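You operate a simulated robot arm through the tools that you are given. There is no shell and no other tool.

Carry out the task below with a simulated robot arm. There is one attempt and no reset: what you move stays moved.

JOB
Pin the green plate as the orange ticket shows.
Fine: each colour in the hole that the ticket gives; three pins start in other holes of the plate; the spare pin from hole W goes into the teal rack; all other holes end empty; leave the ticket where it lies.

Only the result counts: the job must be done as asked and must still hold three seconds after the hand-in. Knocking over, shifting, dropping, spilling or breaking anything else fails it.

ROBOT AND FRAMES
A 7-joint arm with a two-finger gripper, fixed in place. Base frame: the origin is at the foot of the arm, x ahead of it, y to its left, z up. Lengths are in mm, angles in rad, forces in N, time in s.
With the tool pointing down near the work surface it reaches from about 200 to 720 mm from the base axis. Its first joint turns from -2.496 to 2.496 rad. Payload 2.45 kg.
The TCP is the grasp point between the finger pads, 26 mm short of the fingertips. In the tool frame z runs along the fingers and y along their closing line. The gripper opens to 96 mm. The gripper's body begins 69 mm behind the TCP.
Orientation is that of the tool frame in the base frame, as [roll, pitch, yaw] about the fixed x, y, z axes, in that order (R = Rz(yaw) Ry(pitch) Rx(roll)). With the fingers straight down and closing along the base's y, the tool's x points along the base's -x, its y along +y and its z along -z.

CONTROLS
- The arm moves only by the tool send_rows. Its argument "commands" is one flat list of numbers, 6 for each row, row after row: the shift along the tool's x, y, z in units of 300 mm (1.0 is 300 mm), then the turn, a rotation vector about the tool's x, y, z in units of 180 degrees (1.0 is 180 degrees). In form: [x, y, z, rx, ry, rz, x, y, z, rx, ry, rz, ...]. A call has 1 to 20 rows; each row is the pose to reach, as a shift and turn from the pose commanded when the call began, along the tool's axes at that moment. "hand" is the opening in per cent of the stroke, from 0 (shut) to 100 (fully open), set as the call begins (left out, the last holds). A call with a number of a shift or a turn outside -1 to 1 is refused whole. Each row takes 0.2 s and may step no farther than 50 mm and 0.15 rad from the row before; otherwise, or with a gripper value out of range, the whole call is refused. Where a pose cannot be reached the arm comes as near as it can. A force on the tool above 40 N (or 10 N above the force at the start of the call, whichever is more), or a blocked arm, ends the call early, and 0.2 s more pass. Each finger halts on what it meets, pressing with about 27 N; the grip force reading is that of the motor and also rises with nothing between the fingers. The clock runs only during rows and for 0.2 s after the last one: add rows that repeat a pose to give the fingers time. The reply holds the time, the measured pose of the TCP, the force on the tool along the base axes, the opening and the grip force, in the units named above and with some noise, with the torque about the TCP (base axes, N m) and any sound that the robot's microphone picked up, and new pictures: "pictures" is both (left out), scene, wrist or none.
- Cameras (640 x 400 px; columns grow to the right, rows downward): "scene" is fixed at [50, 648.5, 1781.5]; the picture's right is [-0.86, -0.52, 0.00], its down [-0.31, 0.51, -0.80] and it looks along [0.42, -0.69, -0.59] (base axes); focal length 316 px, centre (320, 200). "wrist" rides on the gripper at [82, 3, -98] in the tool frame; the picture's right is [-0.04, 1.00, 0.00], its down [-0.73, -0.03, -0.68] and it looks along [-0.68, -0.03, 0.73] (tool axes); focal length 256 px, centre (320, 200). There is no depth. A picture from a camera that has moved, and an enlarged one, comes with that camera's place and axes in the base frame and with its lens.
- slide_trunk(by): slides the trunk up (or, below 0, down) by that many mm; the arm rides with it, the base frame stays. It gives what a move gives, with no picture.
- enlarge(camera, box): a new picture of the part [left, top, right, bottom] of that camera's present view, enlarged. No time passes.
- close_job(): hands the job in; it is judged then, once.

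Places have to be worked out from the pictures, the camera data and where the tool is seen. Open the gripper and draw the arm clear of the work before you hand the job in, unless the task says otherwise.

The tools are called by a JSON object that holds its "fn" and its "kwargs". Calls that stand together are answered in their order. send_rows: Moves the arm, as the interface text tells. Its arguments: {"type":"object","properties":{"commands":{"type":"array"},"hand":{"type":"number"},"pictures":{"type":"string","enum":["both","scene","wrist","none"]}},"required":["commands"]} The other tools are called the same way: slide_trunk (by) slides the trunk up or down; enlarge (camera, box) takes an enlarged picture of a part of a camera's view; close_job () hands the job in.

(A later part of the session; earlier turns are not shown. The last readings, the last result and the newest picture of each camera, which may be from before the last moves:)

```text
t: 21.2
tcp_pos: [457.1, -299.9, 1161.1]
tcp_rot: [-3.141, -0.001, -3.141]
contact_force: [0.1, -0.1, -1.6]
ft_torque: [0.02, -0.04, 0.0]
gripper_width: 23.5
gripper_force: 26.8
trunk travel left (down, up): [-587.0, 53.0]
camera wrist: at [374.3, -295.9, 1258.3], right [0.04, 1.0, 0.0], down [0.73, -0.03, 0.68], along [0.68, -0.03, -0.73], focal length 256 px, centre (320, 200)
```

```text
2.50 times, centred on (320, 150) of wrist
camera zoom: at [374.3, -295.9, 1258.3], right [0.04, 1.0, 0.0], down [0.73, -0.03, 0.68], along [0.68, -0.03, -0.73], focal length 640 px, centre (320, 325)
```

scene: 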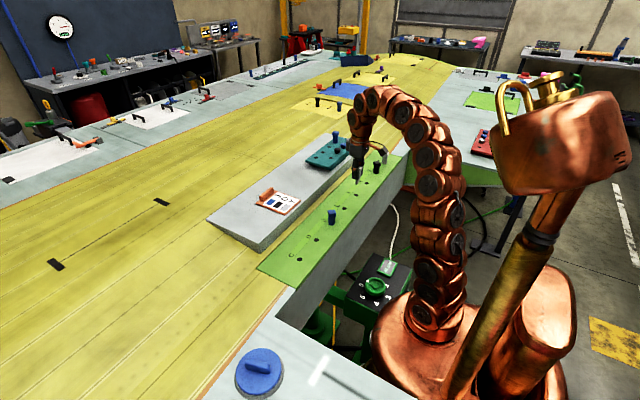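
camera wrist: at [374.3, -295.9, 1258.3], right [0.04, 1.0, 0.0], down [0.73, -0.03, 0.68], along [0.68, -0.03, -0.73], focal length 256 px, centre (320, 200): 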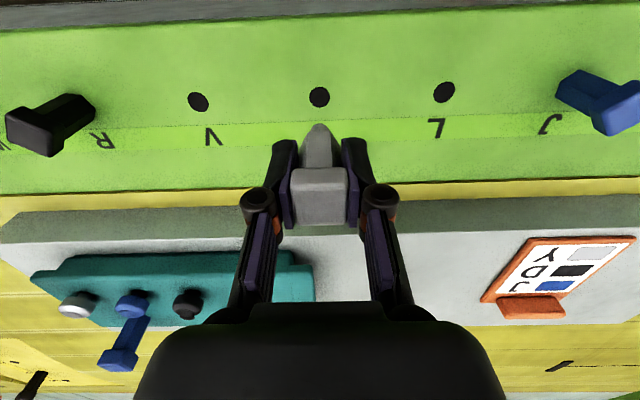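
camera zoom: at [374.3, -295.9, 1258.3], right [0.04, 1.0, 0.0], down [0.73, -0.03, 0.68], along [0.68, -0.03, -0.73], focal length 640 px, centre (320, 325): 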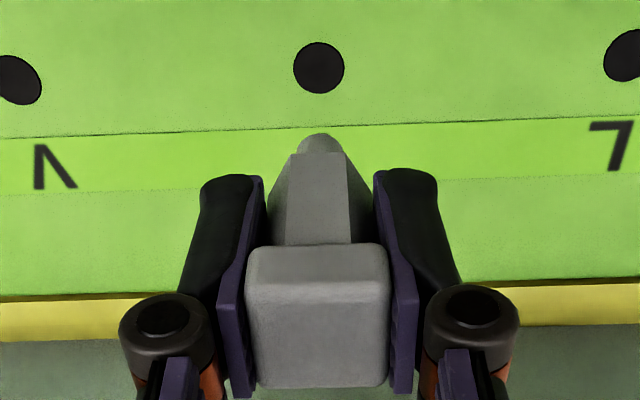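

Hole Y is ~1.8 mm nearer (tool +x) and 0.5 mm left of the pin axis. I'll correct that and lower to just above the plate for a check.

{"fn": "send_rows", "kwargs": {"commands": [0.0055, -0.0017, 0, 0, 0, 0, 0.0055, -0.0017, 0.06, 0, 0, 0, 0.0055, -0.0017, 0.11, 0, 0, 0, 0.0055, -0.0017, 0.16, 0, 0, 0, 0.0055, -0.0017, 0.16, 0, 0, 0], "hand": 0, "pictures": "wrist"}}

{"fn": "enlarge", "kwargs": {"camera": "wrist", "box": [260, 70, 380, 230]}}

{"fn": "enlarge", "kwargs": {"camera": "scene", "box": [320, 160, 400, 210]}}

```text
t: 22.4
tcp_pos: [452.9, -301.1, 1112.0]
tcp_rot: [3.141, 0.0, -3.141]
contact_force: [-0.4, -0.4, -0.6]
ft_torque: [0.0, 0.01, -0.02]
gripper_width: 23.6
gripper_force: 27.6
trunk travel left (down, up): [-587.0, 53.0]
camera wrist: at [371.6, -297.2, 1209.1], right [0.04, 1.0, 0.0], down [0.73, -0.03, 0.68], along [0.68, -0.03, -0.73], focal length 256 px, centre (320, 200)
```

wrist: 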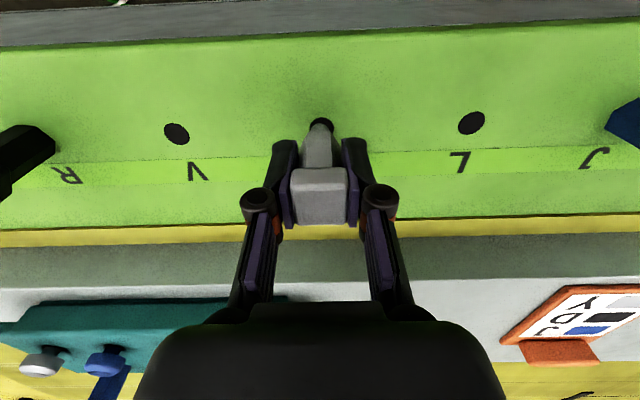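

```text
2.50 times, centred on (320, 150) of wrist
camera zoom: at [371.6, -297.2, 1209.1], right [0.04, 1.0, 0.0], down [0.73, -0.03, 0.68], along [0.68, -0.03, -0.73], focal length 640 px, centre (320, 325)
```

zoom: 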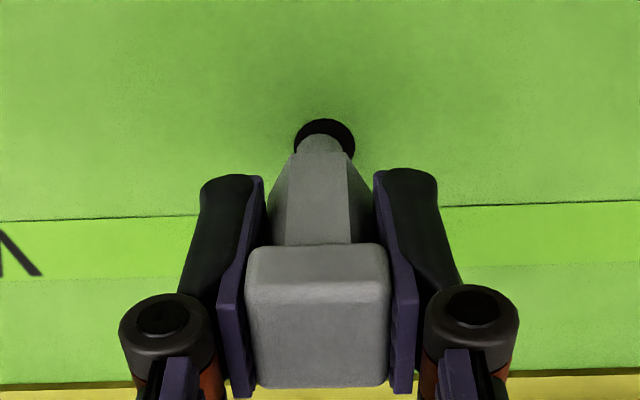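

```text
8.00 times, centred on (360, 185) of scene
camera zoom: at [50.0, 648.5, 1781.5], right [-0.86, -0.52, 0.0], down [-0.31, 0.51, -0.8], along [0.42, -0.69, -0.59], focal length 2530 px, centre (0, 320)
```

zoom: 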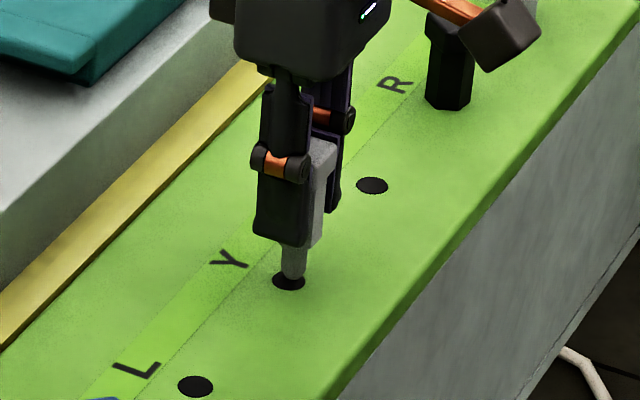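

The hole centre is about 1 mm right and 1 mm farther than the peg. I'll correct and lower the grey peg into Y.

{"fn": "send_rows", "kwargs": {"commands": [-0.0033, 0.0033, 0, 0, 0, 0, -0.0033, 0.0033, 0.02, 0, 0, 0, -0.0033, 0.0033, 0.04, 0, 0, 0, -0.0033, 0.0033, 0.06, 0, 0, 0, -0.0033, 0.0033, 0.075, 0, 0, 0, -0.0033, 0.0033, 0.088, 0, 0, 0, -0.0033, 0.0033, 0.088, 0, 0, 0], "hand": 0, "pictures": "wrist"}}

{"fn": "enlarge", "kwargs": {"camera": "wrist", "box": [260, 90, 380, 230]}}

{"fn": "enlarge", "kwargs": {"camera": "scene", "box": [320, 160, 400, 210]}}

```text
t: 24.0
tcp_pos: [454.3, -300.3, 1087.5]
tcp_rot: [-3.141, 0.001, -3.141]
contact_force: [0.0, -0.3, -0.5]
ft_torque: [-0.01, 0.0, 0.01]
gripper_width: 23.9
gripper_force: 27.0
trunk travel left (down, up): [-587.0, 53.0]
camera wrist: at [371.8, -296.3, 1183.8], right [0.04, 1.0, 0.0], down [0.73, -0.03, 0.68], along [0.68, -0.03, -0.73], focal length 256 px, centre (320, 200)
```

wrist: 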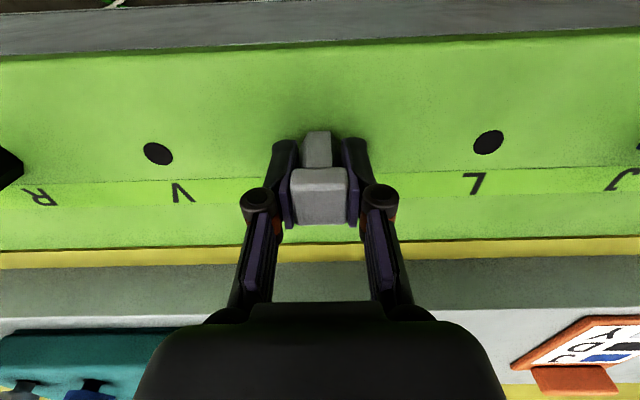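

```text
2.86 times, centred on (320, 160) of wrist
camera zoom: at [371.8, -296.3, 1183.8], right [0.04, 1.0, 0.0], down [0.73, -0.03, 0.68], along [0.68, -0.03, -0.73], focal length 731 px, centre (320, 314)
```

zoom: 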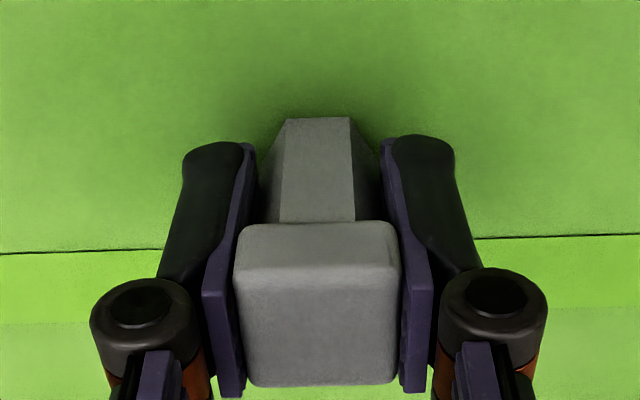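

```text
8.00 times, centred on (360, 185) of scene
camera zoom: at [50.0, 648.5, 1781.5], right [-0.86, -0.52, 0.0], down [-0.31, 0.51, -0.8], along [0.42, -0.69, -0.59], focal length 2530 px, centre (0, 320)
```

zoom: 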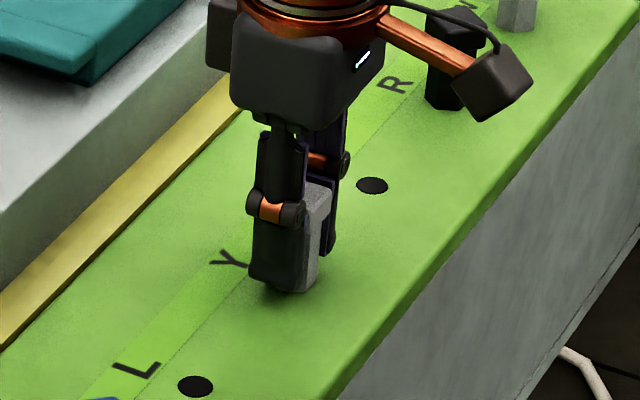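

Grey is flush in Y. I'll open to release and rise straight up.

{"fn": "send_rows", "kwargs": {"commands": [0, 0, 0, 0, 0, 0, 0, 0, 0, 0, 0, 0, 0, 0, 0, 0, 0, 0], "hand": 60, "pictures": "none"}}

{"fn": "send_rows", "kwargs": {"commands": [0, 0, -0.08, 0, 0, 0, 0, 0, -0.16, 0, 0, 0, 0, 0, -0.24, 0, 0, 0, 0, 0, -0.3, 0, 0, 0, 0, 0, -0.3, 0, 0, 0], "hand": 60, "pictures": "both"}}

```text
t: 24.8
tcp_pos: [454.5, -301.0, 1086.4]
tcp_rot: [-3.14, 0.001, -3.141]
contact_force: [0.4, 0.4, 0.3]
ft_torque: [0.01, 0.0, 0.05]
gripper_width: 57.6
gripper_force: 0.1
trunk travel left (down, up): [-587.0, 53.0]
```

```text
t: 26.0
tcp_pos: [454.1, -300.5, 1176.0]
tcp_rot: [-3.14, 0.0, 3.141]
contact_force: [0.5, -0.3, -1.0]
ft_torque: [-0.01, -0.02, 0.0]
gripper_width: 57.4
gripper_force: 0.1
trunk travel left (down, up): [-587.0, 53.0]
camera wrist: at [371.2, -296.0, 1273.8], right [0.04, 1.0, 0.0], down [0.73, -0.03, 0.68], along [0.68, -0.03, -0.73], focal length 256 px, centre (320, 200)
```

scene: 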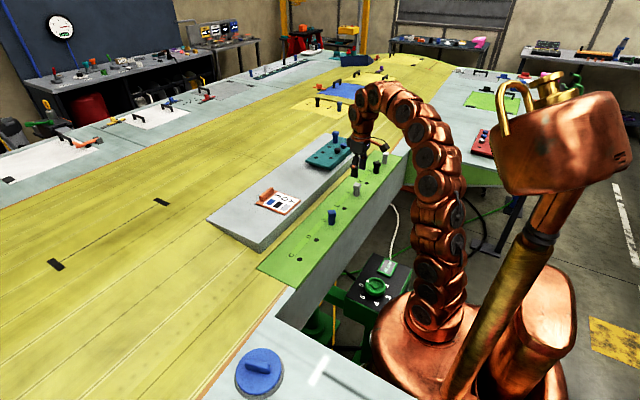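
wrist: 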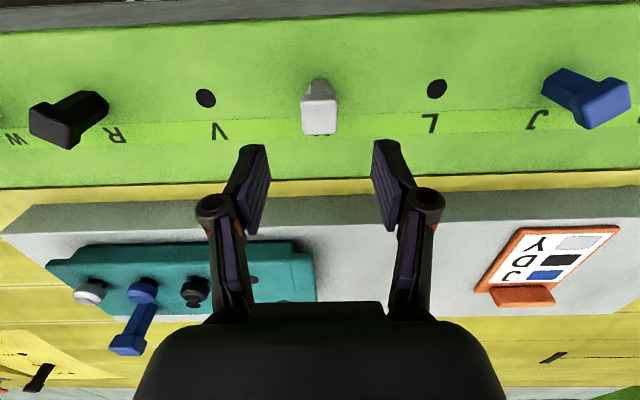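

Grey stands in Y. Now I move to above the black pin at R (y≈−500) at the same height to inspect its head orientation and test the reach.

{"fn": "send_rows", "kwargs": {"commands": [0, -0.1333, 0, 0, 0, 0, 0, -0.2667, 0, 0, 0, 0, 0, -0.4, 0, 0, 0, 0, 0, -0.5333, 0, 0, 0, 0, 0, -0.6667, 0, 0, 0, 0, 0, -0.6667, 0, 0, 0, 0], "hand": 100, "pictures": "both"}}

{"fn": "enlarge", "kwargs": {"camera": "wrist", "box": [272, 65, 368, 155]}}

{"fn": "enlarge", "kwargs": {"camera": "wrist", "box": [120, 60, 280, 160]}}

```text
t: 27.4
tcp_pos: [449.6, -476.5, 1165.9]
tcp_rot: [3.141, 0.002, 3.141]
contact_force: [0.7, 0.7, -0.1]
ft_torque: [0.0, 0.03, -0.01]
gripper_width: 96.2
gripper_force: 0.1
out of reach, approached as far as the arm can: row 5, 6
trunk travel left (down, up): [-587.0, 53.0]
camera wrist: at [366.8, -472.4, 1263.7], right [0.04, 1.0, 0.0], down [0.73, -0.03, 0.68], along [0.68, -0.03, -0.73], focal length 256 px, centre (320, 200)
```

scene: 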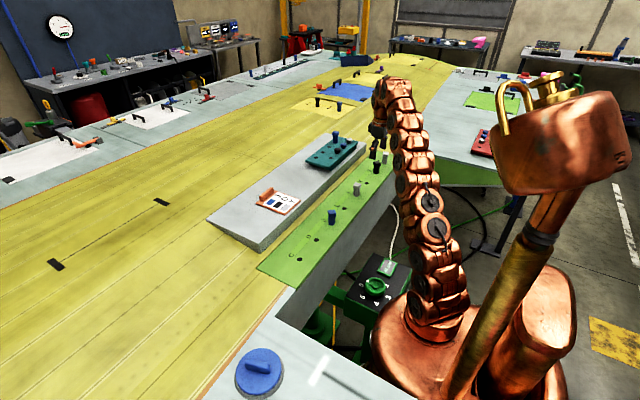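
wrist: 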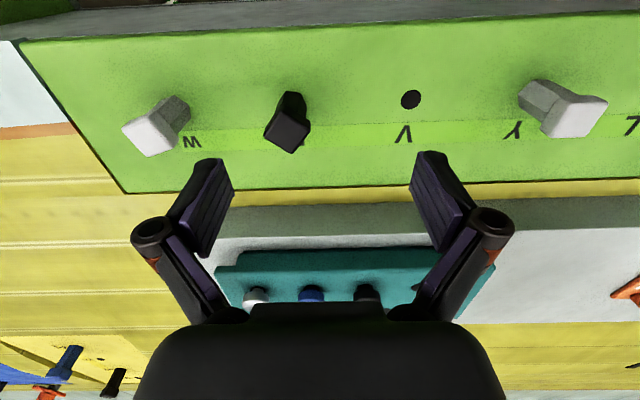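

```text
4.44 times, centred on (320, 110) of wrist
camera zoom: at [366.8, -472.4, 1263.7], right [0.04, 1.0, 0.0], down [0.73, -0.03, 0.68], along [0.68, -0.03, -0.73], focal length 1138 px, centre (320, 600)
```

zoom: 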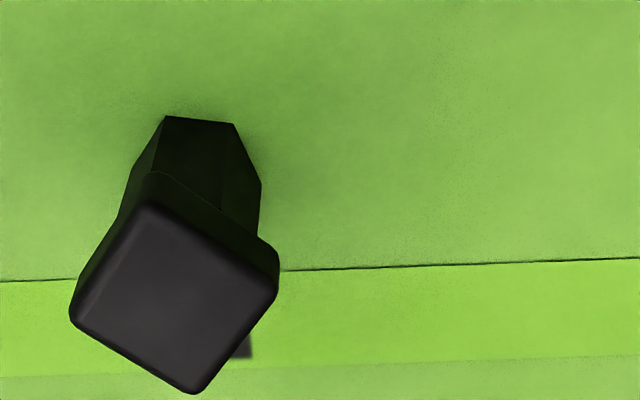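

```text
4.00 times, centred on (200, 110) of wrist
camera zoom: at [366.8, -472.4, 1263.7], right [0.04, 1.0, 0.0], down [0.73, -0.03, 0.68], along [0.68, -0.03, -0.73], focal length 1024 px, centre (800, 560)
```

zoom: 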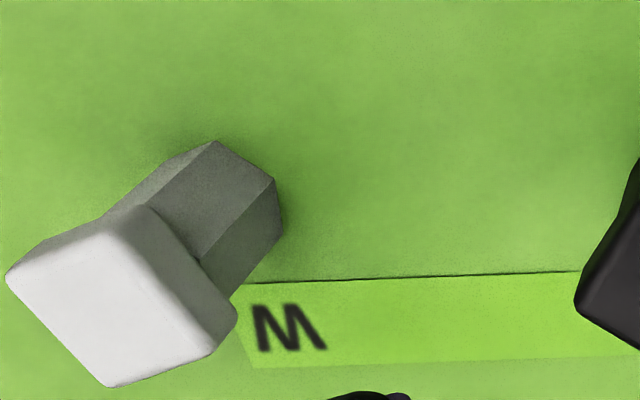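

At y≈−500 and z≈1176 the arm ran out of reach (stopped at (450,−477,1166)); the shoulder is below the wrist, so raising the trunk should give more horizontal reach. Before that I'll back off 60 mm in +y to a reachable pose.

{"fn": "send_rows", "kwargs": {"commands": [0, 0.1, 0, 0, 0, 0, 0, 0.2, 0, 0, 0, 0, 0, 0.2, 0, 0, 0, 0], "hand": 100, "pictures": "none"}}

{"fn": "slide_trunk", "kwargs": {"by": 50}}

```text
t: 28.2
tcp_pos: [448.0, -415.5, 1166.9]
tcp_rot: [-3.141, -0.001, 3.142]
contact_force: [-0.2, 0.0, 0.8]
ft_torque: [0.01, 0.0, 0.02]
gripper_width: 95.9
gripper_force: 0.1
trunk travel left (down, up): [-587.0, 53.0]
```

```text
t: 29.1
tcp_pos: [448.7, -416.3, 1216.3]
tcp_rot: [-3.14, -0.001, -3.141]
contact_force: [0.2, -0.7, -0.2]
ft_torque: [0.01, -0.02, -0.01]
gripper_width: 96.0
gripper_force: 0.0
trunk travel left (down, up): [-637.0, 3.0]
```

After raising 50 mm, the commanded pose equals the reached one (448.5,−416,1216). The black head's faces are normal to ≈51°/−39°, so I'll move over R at z≈1140 while rotating −39° so the fingers close along 51°.

{"fn": "send_rows", "kwargs": {"commands": [-0.0043, -0.056, 0.0507, 0, 0, 0.0433, -0.0087, -0.112, 0.1013, 0, 0, 0.0867, -0.013, -0.168, 0.152, 0, 0, 0.13, -0.0173, -0.224, 0.2027, 0, 0, 0.1733, -0.0217, -0.28, 0.2533, 0, 0, 0.2167, -0.0217, -0.28, 0.2533, 0, 0, 0.2167], "hand": 100, "pictures": "both"}}

{"fn": "enlarge", "kwargs": {"camera": "wrist", "box": [272, 75, 368, 165]}}

```text
t: 30.5
tcp_pos: [454.6, -501.3, 1139.6]
tcp_rot: [-3.142, 0.001, 2.46]
contact_force: [0.0, 0.0, 0.5]
ft_torque: [0.03, 0.0, 0.0]
gripper_width: 96.1
gripper_force: 0.0
trunk travel left (down, up): [-637.0, 3.0]
camera wrist: at [393.0, -447.0, 1236.5], right [0.66, 0.75, 0.0], down [0.55, -0.49, 0.68], along [0.51, -0.45, -0.73], focal length 256 px, centre (320, 200)
```

scene: 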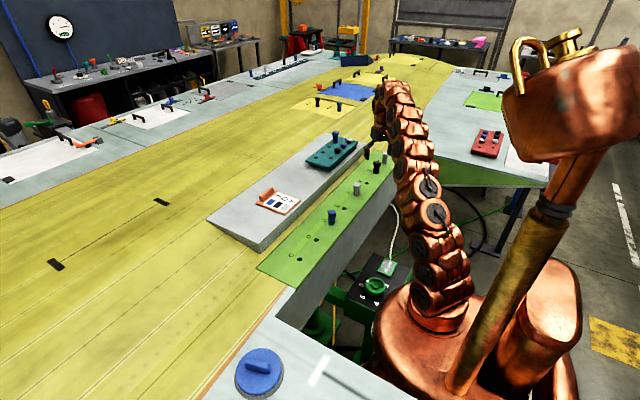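
wrist: 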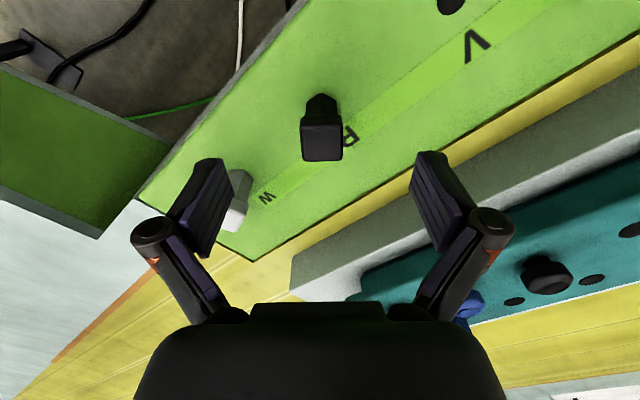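

```text
4.44 times, centred on (320, 120) of wrist
camera zoom: at [393.0, -447.0, 1236.5], right [0.66, 0.75, 0.0], down [0.55, -0.49, 0.68], along [0.51, -0.45, -0.73], focal length 1138 px, centre (320, 556)
```

zoom: 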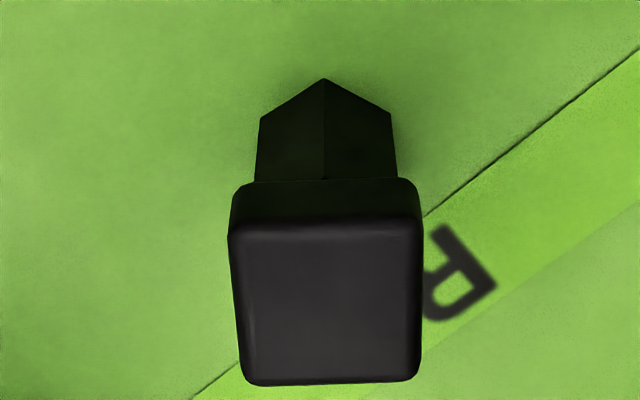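

Reach is fine with the trunk raised, and the black head is aligned and centred within ~0.7 mm. I'll descend 54 mm and close on it.

{"fn": "send_rows", "kwargs": {"commands": [-0.0017, 0.0014, 0.06, 0, 0, 0, -0.0017, 0.0014, 0.12, 0, 0, 0, -0.0017, 0.0014, 0.18, 0, 0, 0, -0.0017, 0.0014, 0.18, 0, 0, 0], "hand": 80, "pictures": "wrist"}}

{"fn": "enlarge", "kwargs": {"camera": "wrist", "box": [240, 100, 400, 240]}}

```text
t: 31.5
tcp_pos: [457.8, -499.9, 1087.6]
tcp_rot: [3.141, 0.0, 2.461]
contact_force: [0.3, 0.8, 0.1]
ft_torque: [-0.02, -0.04, 0.03]
gripper_width: 76.9
gripper_force: 0.1
trunk travel left (down, up): [-637.0, 3.0]
camera wrist: at [395.1, -444.9, 1184.1], right [0.66, 0.75, 0.0], down [0.55, -0.48, 0.68], along [0.51, -0.45, -0.73], focal length 256 px, centre (320, 200)
```

wrist: 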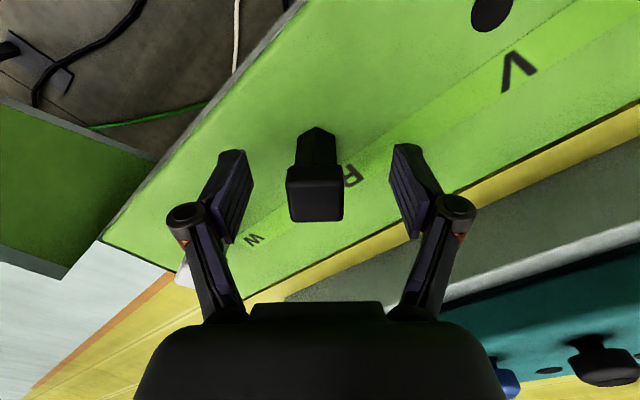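

```text
2.86 times, centred on (320, 170) of wrist
camera zoom: at [395.1, -444.9, 1184.1], right [0.66, 0.75, 0.0], down [0.55, -0.48, 0.68], along [0.51, -0.45, -0.73], focal length 731 px, centre (320, 286)
```

zoom: 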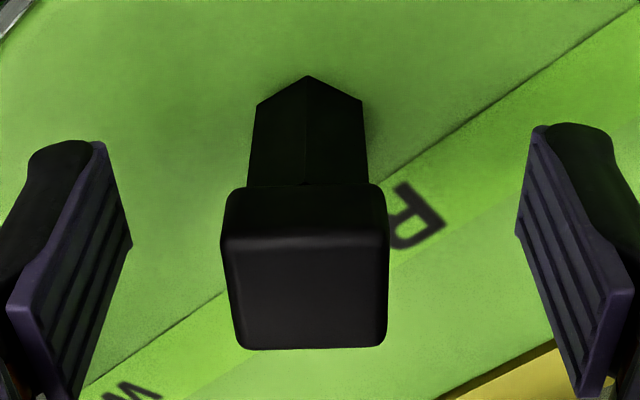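

The pin now sits ~2.6 mm toward the left finger and the TCP is ~2 mm high. I'll shift tool y −2.5 mm, lower 1.5 mm, then close.

{"fn": "send_rows", "kwargs": {"commands": [0, -0.0083, 0.005, 0, 0, 0, 0, -0.0083, 0.005, 0, 0, 0], "hand": 80, "pictures": "wrist"}}

{"fn": "enlarge", "kwargs": {"camera": "wrist", "box": [240, 100, 400, 240]}}

```text
t: 32.1
tcp_pos: [455.4, -501.9, 1085.5]
tcp_rot: [3.141, -0.001, 2.462]
contact_force: [-0.3, 0.4, 0.4]
ft_torque: [0.03, -0.01, -0.01]
gripper_width: 76.8
gripper_force: 0.0
trunk travel left (down, up): [-637.0, 3.0]
camera wrist: at [392.8, -447.1, 1182.6], right [0.66, 0.75, 0.0], down [0.55, -0.48, 0.68], along [0.51, -0.45, -0.73], focal length 256 px, centre (320, 200)
```

wrist: 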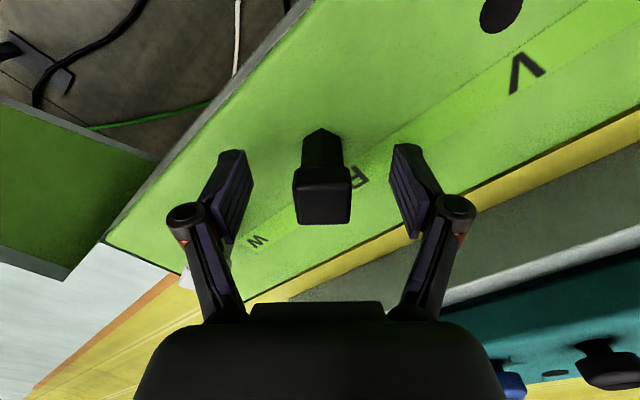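

```text
2.86 times, centred on (320, 170) of wrist
camera zoom: at [392.8, -447.1, 1182.6], right [0.66, 0.75, 0.0], down [0.55, -0.48, 0.68], along [0.51, -0.45, -0.73], focal length 731 px, centre (320, 286)
```

zoom: 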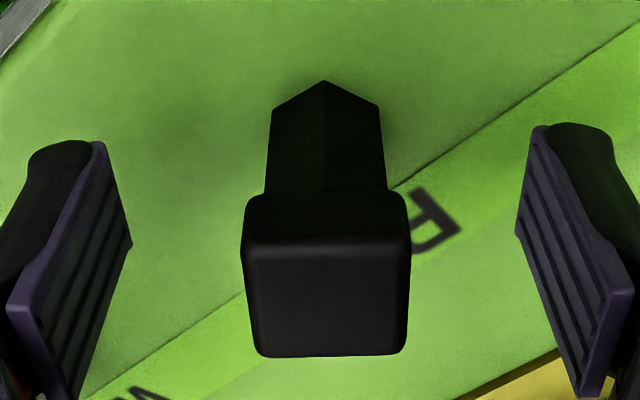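

The offset is now ~1 mm; I'll nudge +0.9 mm in tool y and close the gripper.

{"fn": "send_rows", "kwargs": {"commands": [0, 0.003, 0, 0, 0, 0, 0, 0.003, 0, 0, 0, 0, 0, 0.003, 0, 0, 0, 0, 0, 0.003, 0, 0, 0, 0, 0, 0.003, 0, 0, 0, 0, 0, 0.003, 0, 0, 0, 0], "hand": 0, "pictures": "wrist"}}

```text
t: 33.5
tcp_pos: [455.6, -501.1, 1084.7]
tcp_rot: [-3.141, 0.0, 2.461]
contact_force: [0.4, -0.7, -0.1]
ft_torque: [-0.01, -0.01, -0.03]
gripper_width: 24.0
gripper_force: 27.4
trunk travel left (down, up): [-637.0, 3.0]
camera wrist: at [393.1, -446.9, 1182.5], right [0.66, 0.75, 0.0], down [0.55, -0.48, 0.68], along [0.51, -0.45, -0.73], focal length 256 px, centre (320, 200)
```

wrist: 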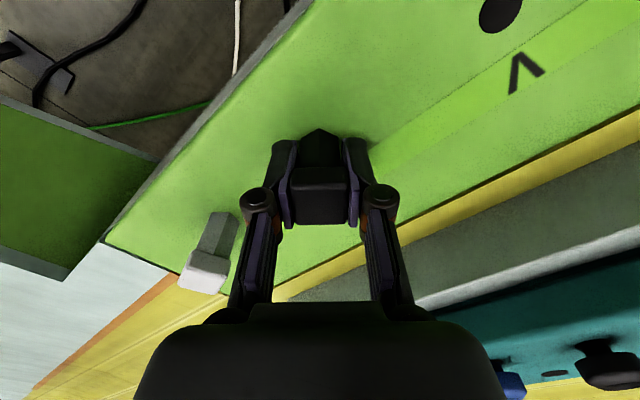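

Black is gripped (24.0 mm). I'll lift 55 mm straight up.

{"fn": "send_rows", "kwargs": {"commands": [0, 0, -0.04, 0, 0, 0, 0, 0, -0.08, 0, 0, 0, 0, 0, -0.13, 0, 0, 0, 0, 0, -0.1833, 0, 0, 0, 0, 0, -0.1833, 0, 0, 0], "hand": 0, "pictures": "both"}}

{"fn": "enlarge", "kwargs": {"camera": "wrist", "box": [260, 70, 380, 230]}}

```text
t: 34.7
tcp_pos: [454.2, -501.1, 1138.5]
tcp_rot: [3.141, 0.0, 2.46]
contact_force: [0.0, 0.3, -0.6]
ft_torque: [-0.02, 0.01, -0.01]
gripper_width: 24.1
gripper_force: 27.0
trunk travel left (down, up): [-637.0, 3.0]
camera wrist: at [392.0, -445.9, 1236.8], right [0.66, 0.75, 0.0], down [0.55, -0.48, 0.68], along [0.51, -0.45, -0.73], focal length 256 px, centre (320, 200)
```

scene: 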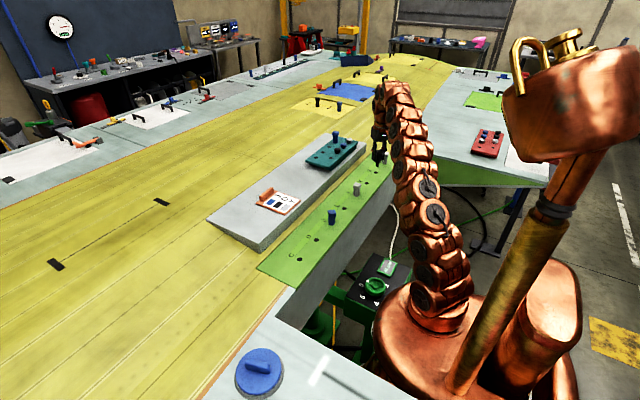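
wrist: 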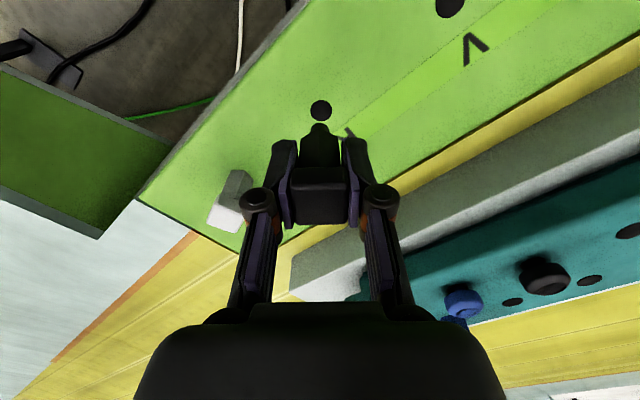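

```text
2.50 times, centred on (320, 150) of wrist
camera zoom: at [392.0, -445.9, 1236.8], right [0.66, 0.75, 0.0], down [0.55, -0.48, 0.68], along [0.51, -0.45, -0.73], focal length 640 px, centre (320, 325)
```

zoom: 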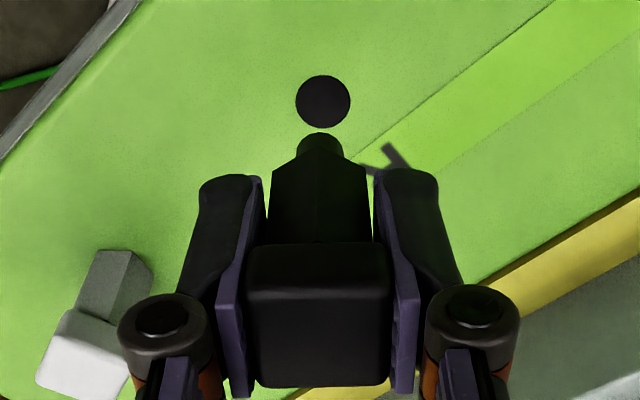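

Black is free of R. I'll carry it up and along +y by 300 mm at z≈1189 (tip ~1136, above all other pins), passing over Y.

{"fn": "send_rows", "kwargs": {"commands": [0.0734, 0.0907, -0.1, 0, 0, 0, 0.1573, 0.1943, -0.1667, 0, 0, 0, 0.2412, 0.2979, -0.1667, 0, 0, 0, 0.3251, 0.4015, -0.1667, 0, 0, 0, 0.4091, 0.5051, -0.1667, 0, 0, 0, 0.493, 0.6087, -0.1667, 0, 0, 0, 0.5769, 0.7123, -0.1667, 0, 0, 0, 0.6293, 0.7771, -0.1667, 0, 0, 0, 0.6293, 0.7771, -0.1667, 0, 0, 0], "hand": 0, "pictures": "scene"}}

{"fn": "send_rows", "kwargs": {"commands": [0.0839, 0.1036, 0, 0, 0, 0, 0.1678, 0.2072, 0, 0, 0, 0, 0.2517, 0.3108, 0, 0, 0, 0, 0.3356, 0.4145, 0, 0, 0, 0, 0.4195, 0.5181, 0, 0, 0, 0, 0.4195, 0.5181, 0, 0, 0, 0], "hand": 0, "pictures": "both"}}

{"fn": "enlarge", "kwargs": {"camera": "wrist", "box": [260, 70, 380, 230]}}

```text
t: 36.7
tcp_pos: [457.7, -199.0, 1189.3]
tcp_rot: [3.141, 0.001, 2.461]
contact_force: [-0.2, -0.3, 0.0]
ft_torque: [-0.02, 0.0, -0.02]
gripper_width: 23.9
gripper_force: 27.1
trunk travel left (down, up): [-637.0, 3.0]
```

scene: 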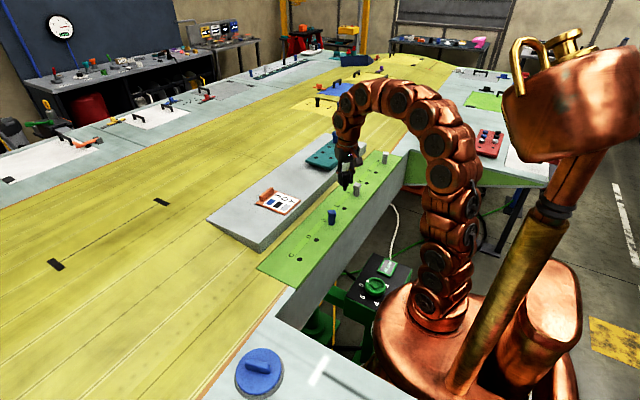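

```text
t: 38.1
tcp_pos: [455.5, 2.0, 1187.4]
tcp_rot: [-3.141, -0.001, 2.461]
contact_force: [0.8, 0.0, -0.5]
ft_torque: [-0.01, 0.0, -0.01]
gripper_width: 24.3
gripper_force: 27.0
trunk travel left (down, up): [-637.0, 3.0]
camera wrist: at [393.6, 55.9, 1284.5], right [0.66, 0.75, 0.0], down [0.55, -0.48, 0.68], along [0.51, -0.45, -0.73], focal length 256 px, centre (320, 200)
```

scene: 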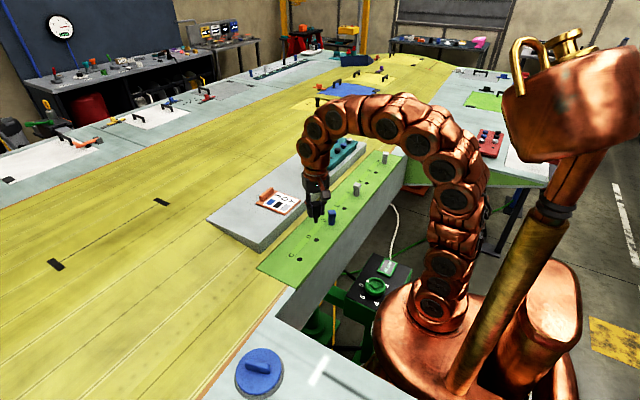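
wrist: 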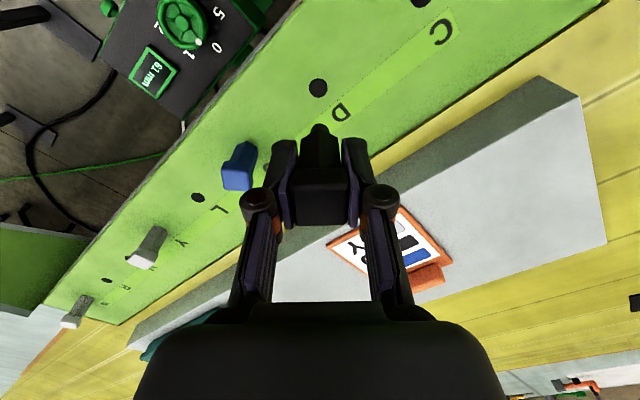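

```text
2.50 times, centred on (320, 150) of wrist
camera zoom: at [393.6, 55.9, 1284.5], right [0.66, 0.75, 0.0], down [0.55, -0.48, 0.68], along [0.51, -0.45, -0.73], focal length 640 px, centre (320, 325)
```

zoom: 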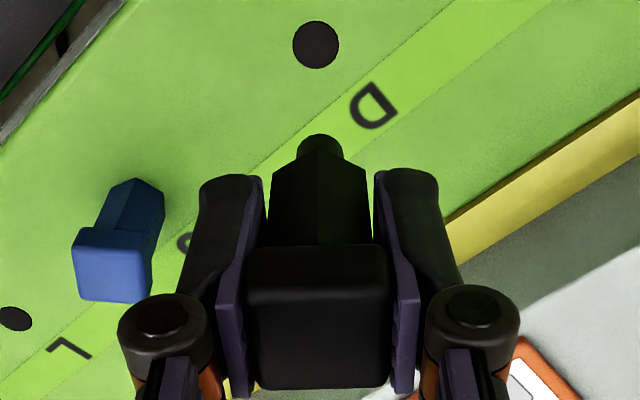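

Hole D is ~1.6 mm to the left of the peg axis. I'll shift that, descend to just above the plate, and check again.

{"fn": "send_rows", "kwargs": {"commands": [-0.001, -0.0054, 0, 0, 0, 0, -0.001, -0.0054, 0.08, 0, 0, 0, -0.001, -0.0054, 0.15, 0, 0, 0, -0.001, -0.0054, 0.21, 0, 0, 0, -0.001, -0.0054, 0.257, 0, 0, 0, -0.001, -0.0054, 0.257, 0, 0, 0], "hand": 0, "pictures": "wrist"}}

{"fn": "enlarge", "kwargs": {"camera": "wrist", "box": [260, 70, 380, 230]}}

{"fn": "enlarge", "kwargs": {"camera": "scene", "box": [280, 205, 360, 255]}}

```text
t: 39.5
tcp_pos: [453.9, -2.7, 1112.7]
tcp_rot: [-3.141, 0.0, 2.461]
contact_force: [-0.2, 0.2, -0.3]
ft_torque: [0.02, 0.01, -0.03]
gripper_width: 24.2
gripper_force: 27.4
trunk travel left (down, up): [-637.0, 3.0]
camera wrist: at [392.1, 52.1, 1210.2], right [0.66, 0.75, 0.0], down [0.55, -0.48, 0.68], along [0.51, -0.45, -0.73], focal length 256 px, centre (320, 200)
```

wrist: 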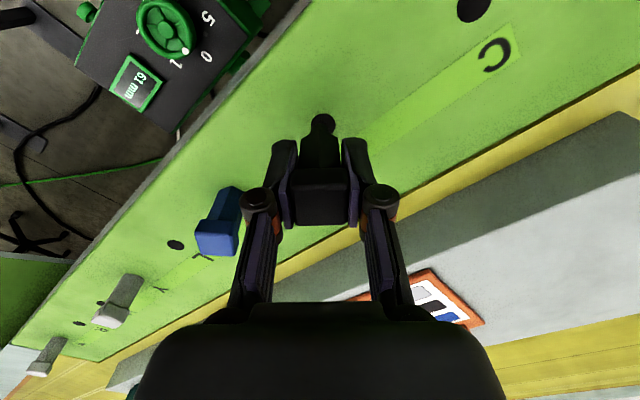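

```text
2.50 times, centred on (320, 150) of wrist
camera zoom: at [392.1, 52.1, 1210.2], right [0.66, 0.75, 0.0], down [0.55, -0.48, 0.68], along [0.51, -0.45, -0.73], focal length 640 px, centre (320, 325)
```

zoom: 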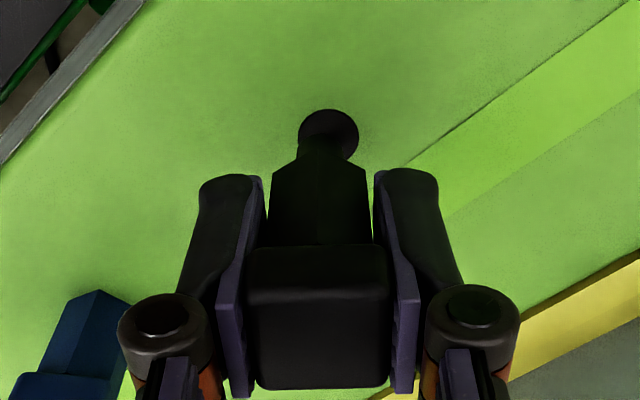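

```text
8.00 times, centred on (320, 230) of scene
camera zoom: at [50.0, 648.5, 1781.5], right [-0.86, -0.52, 0.0], down [-0.31, 0.51, -0.8], along [0.42, -0.69, -0.59], focal length 2530 px, centre (320, -40)
```

zoom: 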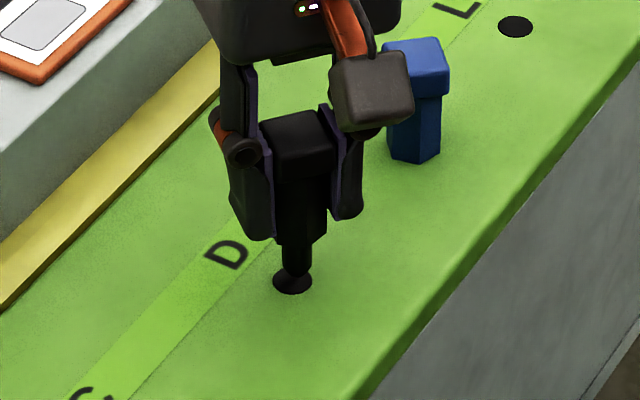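

The hole is ~2.8 mm in +y of the peg (reading y=−2.7 agrees). I'll correct that and re-check before inserting.

{"fn": "send_rows", "kwargs": {"commands": [0.0058, 0.0073, 0, 0, 0, 0, 0.0058, 0.0073, 0.015, 0, 0, 0, 0.0058, 0.0073, 0.015, 0, 0, 0], "hand": 0, "pictures": "wrist"}}

{"fn": "enlarge", "kwargs": {"camera": "wrist", "box": [260, 70, 380, 230]}}

```text
t: 40.3
tcp_pos: [453.8, 1.2, 1107.1]
tcp_rot: [3.141, -0.001, 2.46]
contact_force: [-0.5, 0.1, -0.9]
ft_torque: [0.0, 0.01, 0.01]
gripper_width: 24.0
gripper_force: 26.9
trunk travel left (down, up): [-637.0, 3.0]
camera wrist: at [391.7, 54.4, 1205.5], right [0.66, 0.75, 0.0], down [0.55, -0.48, 0.68], along [0.51, -0.45, -0.73], focal length 256 px, centre (320, 200)
```

wrist: 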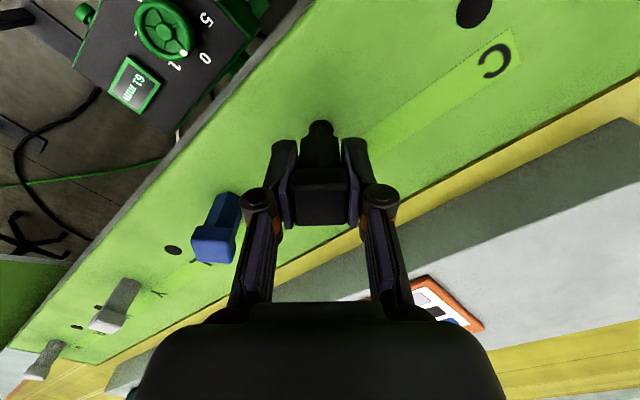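

```text
2.50 times, centred on (320, 150) of wrist
camera zoom: at [391.7, 54.4, 1205.5], right [0.66, 0.75, 0.0], down [0.55, -0.48, 0.68], along [0.51, -0.45, -0.73], focal length 640 px, centre (320, 325)
```

zoom: 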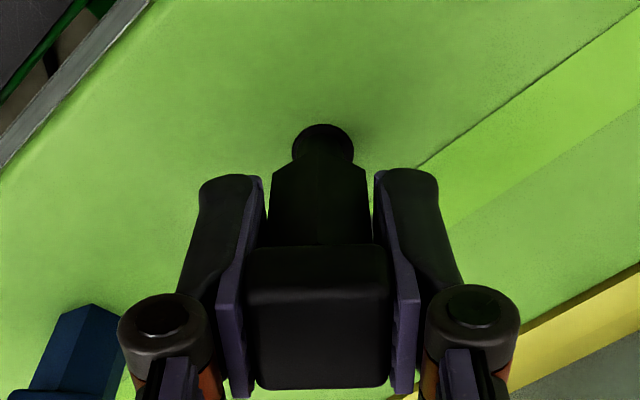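

The peg is now within ~0.7 mm of the hole centre. I'll lower it into D.

{"fn": "send_rows", "kwargs": {"commands": [0, 0.0015, 0.015, 0, 0, 0, 0, 0.0015, 0.03, 0, 0, 0, 0, 0.0015, 0.05, 0, 0, 0, 0, 0.0015, 0.065, 0, 0, 0, 0, 0.0015, 0.076, 0, 0, 0, 0, 0.0015, 0.076, 0, 0, 0], "hand": 0, "pictures": "wrist"}}

{"fn": "enlarge", "kwargs": {"camera": "wrist", "box": [260, 90, 380, 230]}}

{"fn": "enlarge", "kwargs": {"camera": "scene", "box": [280, 205, 360, 255]}}

```text
t: 41.7
tcp_pos: [454.9, 1.1, 1086.4]
tcp_rot: [-3.141, 0.0, 2.46]
contact_force: [0.7, -0.8, -0.6]
ft_torque: [-0.01, 0.01, 0.0]
gripper_width: 24.0
gripper_force: 26.7
trunk travel left (down, up): [-637.0, 3.0]
camera wrist: at [392.4, 55.4, 1182.4], right [0.66, 0.75, 0.0], down [0.55, -0.48, 0.68], along [0.51, -0.45, -0.73], focal length 256 px, centre (320, 200)
```

wrist: 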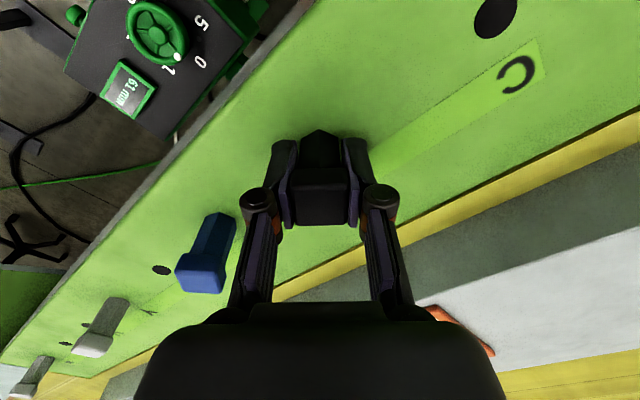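

```text
2.86 times, centred on (320, 160) of wrist
camera zoom: at [392.4, 55.4, 1182.4], right [0.66, 0.75, 0.0], down [0.55, -0.48, 0.68], along [0.51, -0.45, -0.73], focal length 731 px, centre (320, 314)
```

zoom: 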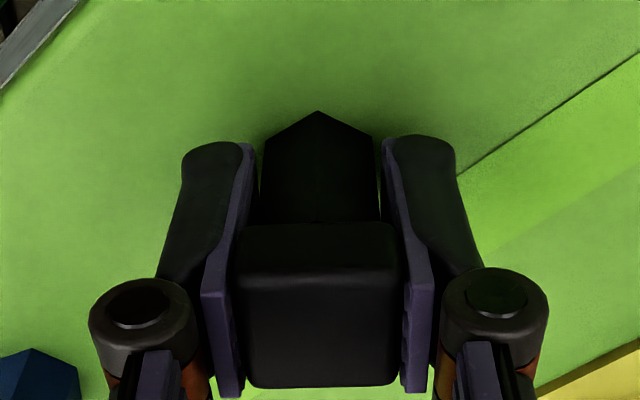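

```text
8.00 times, centred on (320, 230) of scene
camera zoom: at [50.0, 648.5, 1781.5], right [-0.86, -0.52, 0.0], down [-0.31, 0.51, -0.8], along [0.42, -0.69, -0.59], focal length 2530 px, centre (320, -40)
```

zoom: 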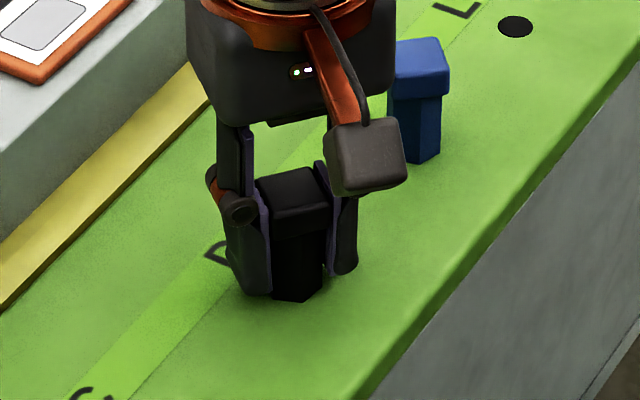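

Black is flush in D. I'll open and rise straight up.

{"fn": "send_rows", "kwargs": {"commands": [0, 0, 0, 0, 0, 0, 0, 0, 0, 0, 0, 0, 0, 0, 0, 0, 0, 0], "hand": 60, "pictures": "none"}}

{"fn": "send_rows", "kwargs": {"commands": [0, 0, -0.08, 0, 0, 0, 0, 0, -0.16, 0, 0, 0, 0, 0, -0.24, 0, 0, 0, 0, 0, -0.33, 0, 0, 0, 0, 0, -0.33, 0, 0, 0], "hand": 60, "pictures": "both"}}

```text
t: 42.5
tcp_pos: [454.6, 1.4, 1085.4]
tcp_rot: [3.141, 0.001, 2.46]
contact_force: [-0.4, -0.4, -0.6]
ft_torque: [0.0, 0.0, 0.01]
gripper_width: 57.6
gripper_force: 0.1
trunk travel left (down, up): [-637.0, 3.0]
```

```text
t: 43.7
tcp_pos: [453.5, 1.8, 1185.3]
tcp_rot: [3.14, -0.001, 2.462]
contact_force: [-0.5, -0.2, 0.1]
ft_torque: [0.0, -0.01, 0.01]
gripper_width: 57.6
gripper_force: 0.2
trunk travel left (down, up): [-637.0, 3.0]
camera wrist: at [391.6, 56.0, 1282.5], right [0.66, 0.75, 0.0], down [0.55, -0.48, 0.68], along [0.51, -0.45, -0.73], focal length 256 px, centre (320, 200)
```

scene: 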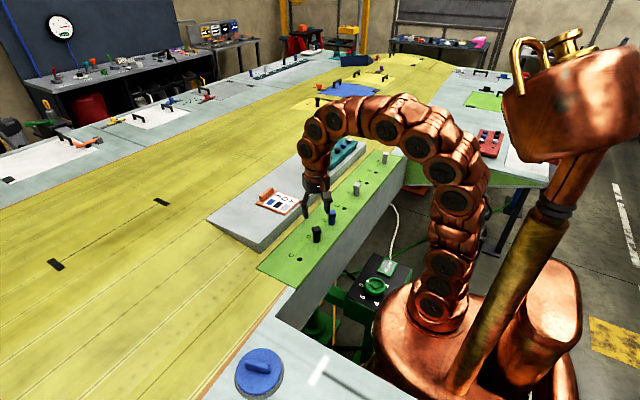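
wrist: 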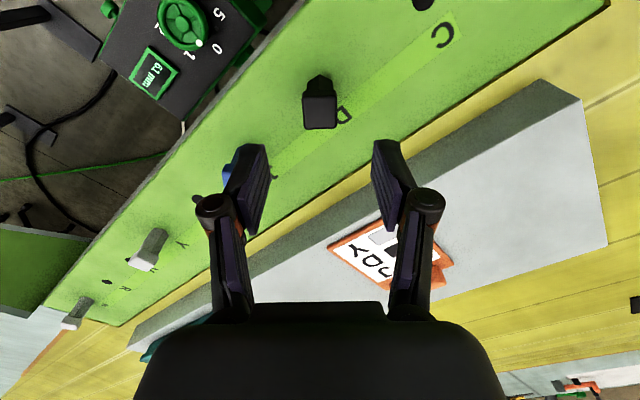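

Black stands in D. Now I'll move over toward y≈−400 at z≈1230 with yaw back to 0 and the hand wide open, to study the rack and the W pin.

{"fn": "send_rows", "kwargs": {"commands": [-0.0746, -0.104, -0.025, 0, 0, -0.0361, -0.1492, -0.208, -0.05, 0, 0, -0.0722, -0.2238, -0.312, -0.075, 0, 0, -0.1084, -0.2983, -0.416, -0.1, 0, 0, -0.1445, -0.3729, -0.5201, -0.125, 0, 0, -0.1806, -0.4475, -0.6241, -0.15, 0, 0, -0.2167, -0.4475, -0.6241, -0.15, 0, 0, -0.2167], "hand": 100, "pictures": "none"}}

{"fn": "send_rows", "kwargs": {"commands": [0, -0.1433, 0, 0, 0, 0, 0, -0.2867, 0, 0, 0, 0, 0, -0.43, 0, 0, 0, 0, 0, -0.5733, 0, 0, 0, 0, 0, -0.5733, 0, 0, 0, 0], "hand": 100, "pictures": "both"}}

{"fn": "enlarge", "kwargs": {"camera": "wrist", "box": [220, 180, 440, 310]}}

{"fn": "enlarge", "kwargs": {"camera": "scene", "box": [295, 120, 375, 175]}}

```text
t: 45.3
tcp_pos: [439.4, -230.0, 1230.0]
tcp_rot: [-3.141, 0.001, -3.139]
contact_force: [-0.2, 1.0, -0.2]
ft_torque: [0.05, -0.02, 0.02]
gripper_width: 96.0
gripper_force: 0.0
trunk travel left (down, up): [-637.0, 3.0]
```

```text
t: 46.5
tcp_pos: [440.9, -403.9, 1228.2]
tcp_rot: [3.142, 0.001, 3.141]
contact_force: [-0.3, -0.2, 0.2]
ft_torque: [0.04, -0.01, 0.01]
gripper_width: 95.8
gripper_force: 0.1
trunk travel left (down, up): [-637.0, 3.0]
camera wrist: at [358.4, -400.3, 1326.1], right [0.04, 1.0, 0.0], down [0.73, -0.03, 0.68], along [0.68, -0.03, -0.73], focal length 256 px, centre (320, 200)
```

scene: 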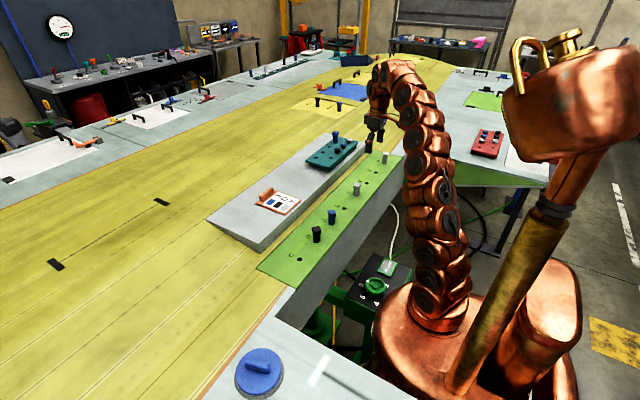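
wrist: 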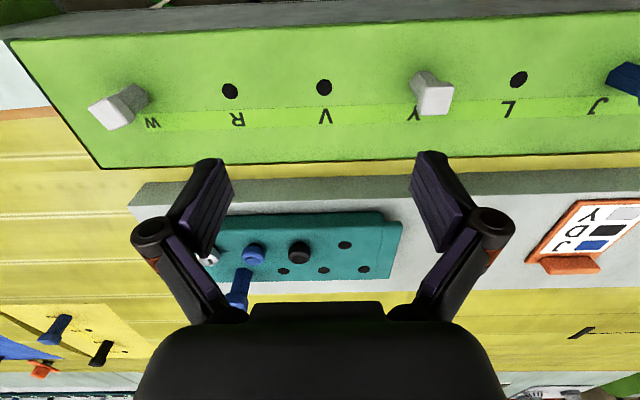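

```text
2.91 times, centred on (330, 245) of wrist
camera zoom: at [358.4, -400.3, 1326.1], right [0.04, 1.0, 0.0], down [0.73, -0.03, 0.68], along [0.68, -0.03, -0.73], focal length 745 px, centre (291, 69)
```

zoom: 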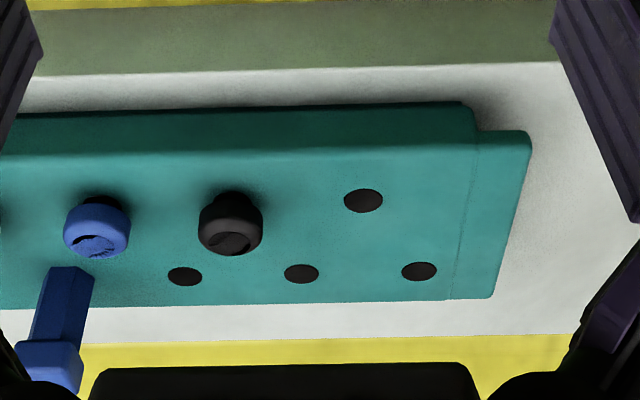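

```text
7.27 times, centred on (335, 148) of scene
camera zoom: at [50.0, 648.5, 1781.5], right [-0.86, -0.52, 0.0], down [-0.31, 0.51, -0.8], along [0.42, -0.69, -0.59], focal length 2300 px, centre (211, 582)
```

zoom: 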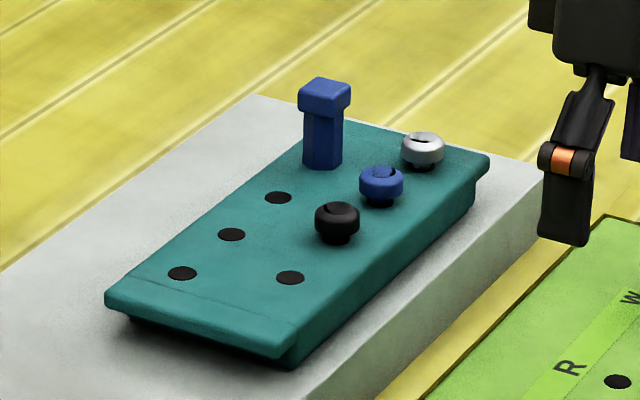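

The rack's top triangulates to z≈1131 and is level; its tall blue pin is vertical. The empty front hole is at ≈(618,−381) and empty back holes are at ≈(674,−353/−409/−465). Now I'll look at the W pin's head orientation.

{"fn": "enlarge", "kwargs": {"camera": "wrist", "box": [70, 60, 180, 150]}}

{"fn": "enlarge", "kwargs": {"camera": "scene", "box": [355, 140, 415, 180]}}

```text
4.44 times, centred on (125, 105) of wrist
camera zoom: at [358.4, -400.3, 1326.1], right [0.04, 1.0, 0.0], down [0.73, -0.03, 0.68], along [0.68, -0.03, -0.73], focal length 1138 px, centre (1187, 622)
```

zoom: 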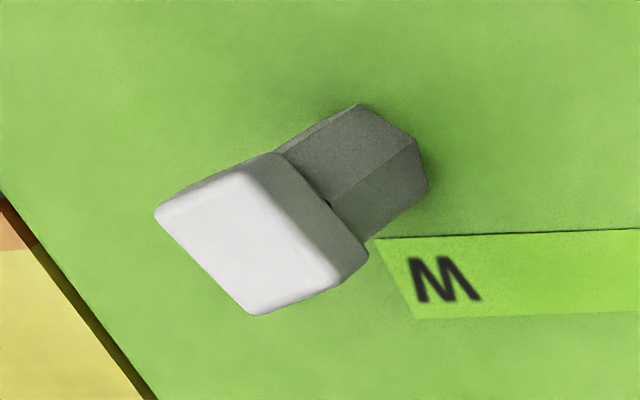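

```text
10.00 times, centred on (385, 160) of scene
camera zoom: at [50.0, 648.5, 1781.5], right [-0.86, -0.52, 0.0], down [-0.31, 0.51, -0.8], along [0.42, -0.69, -0.59], focal length 3163 px, centre (-330, 600)
```

zoom: 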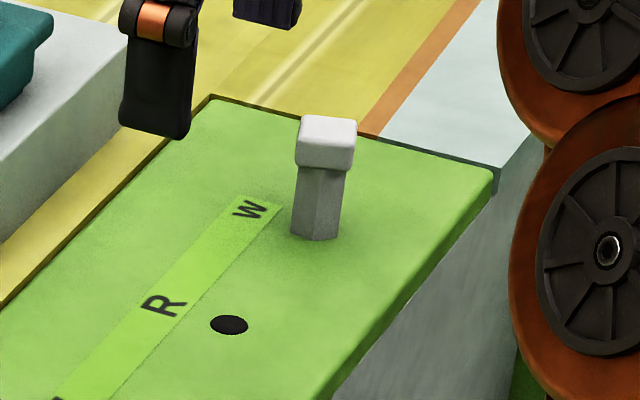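

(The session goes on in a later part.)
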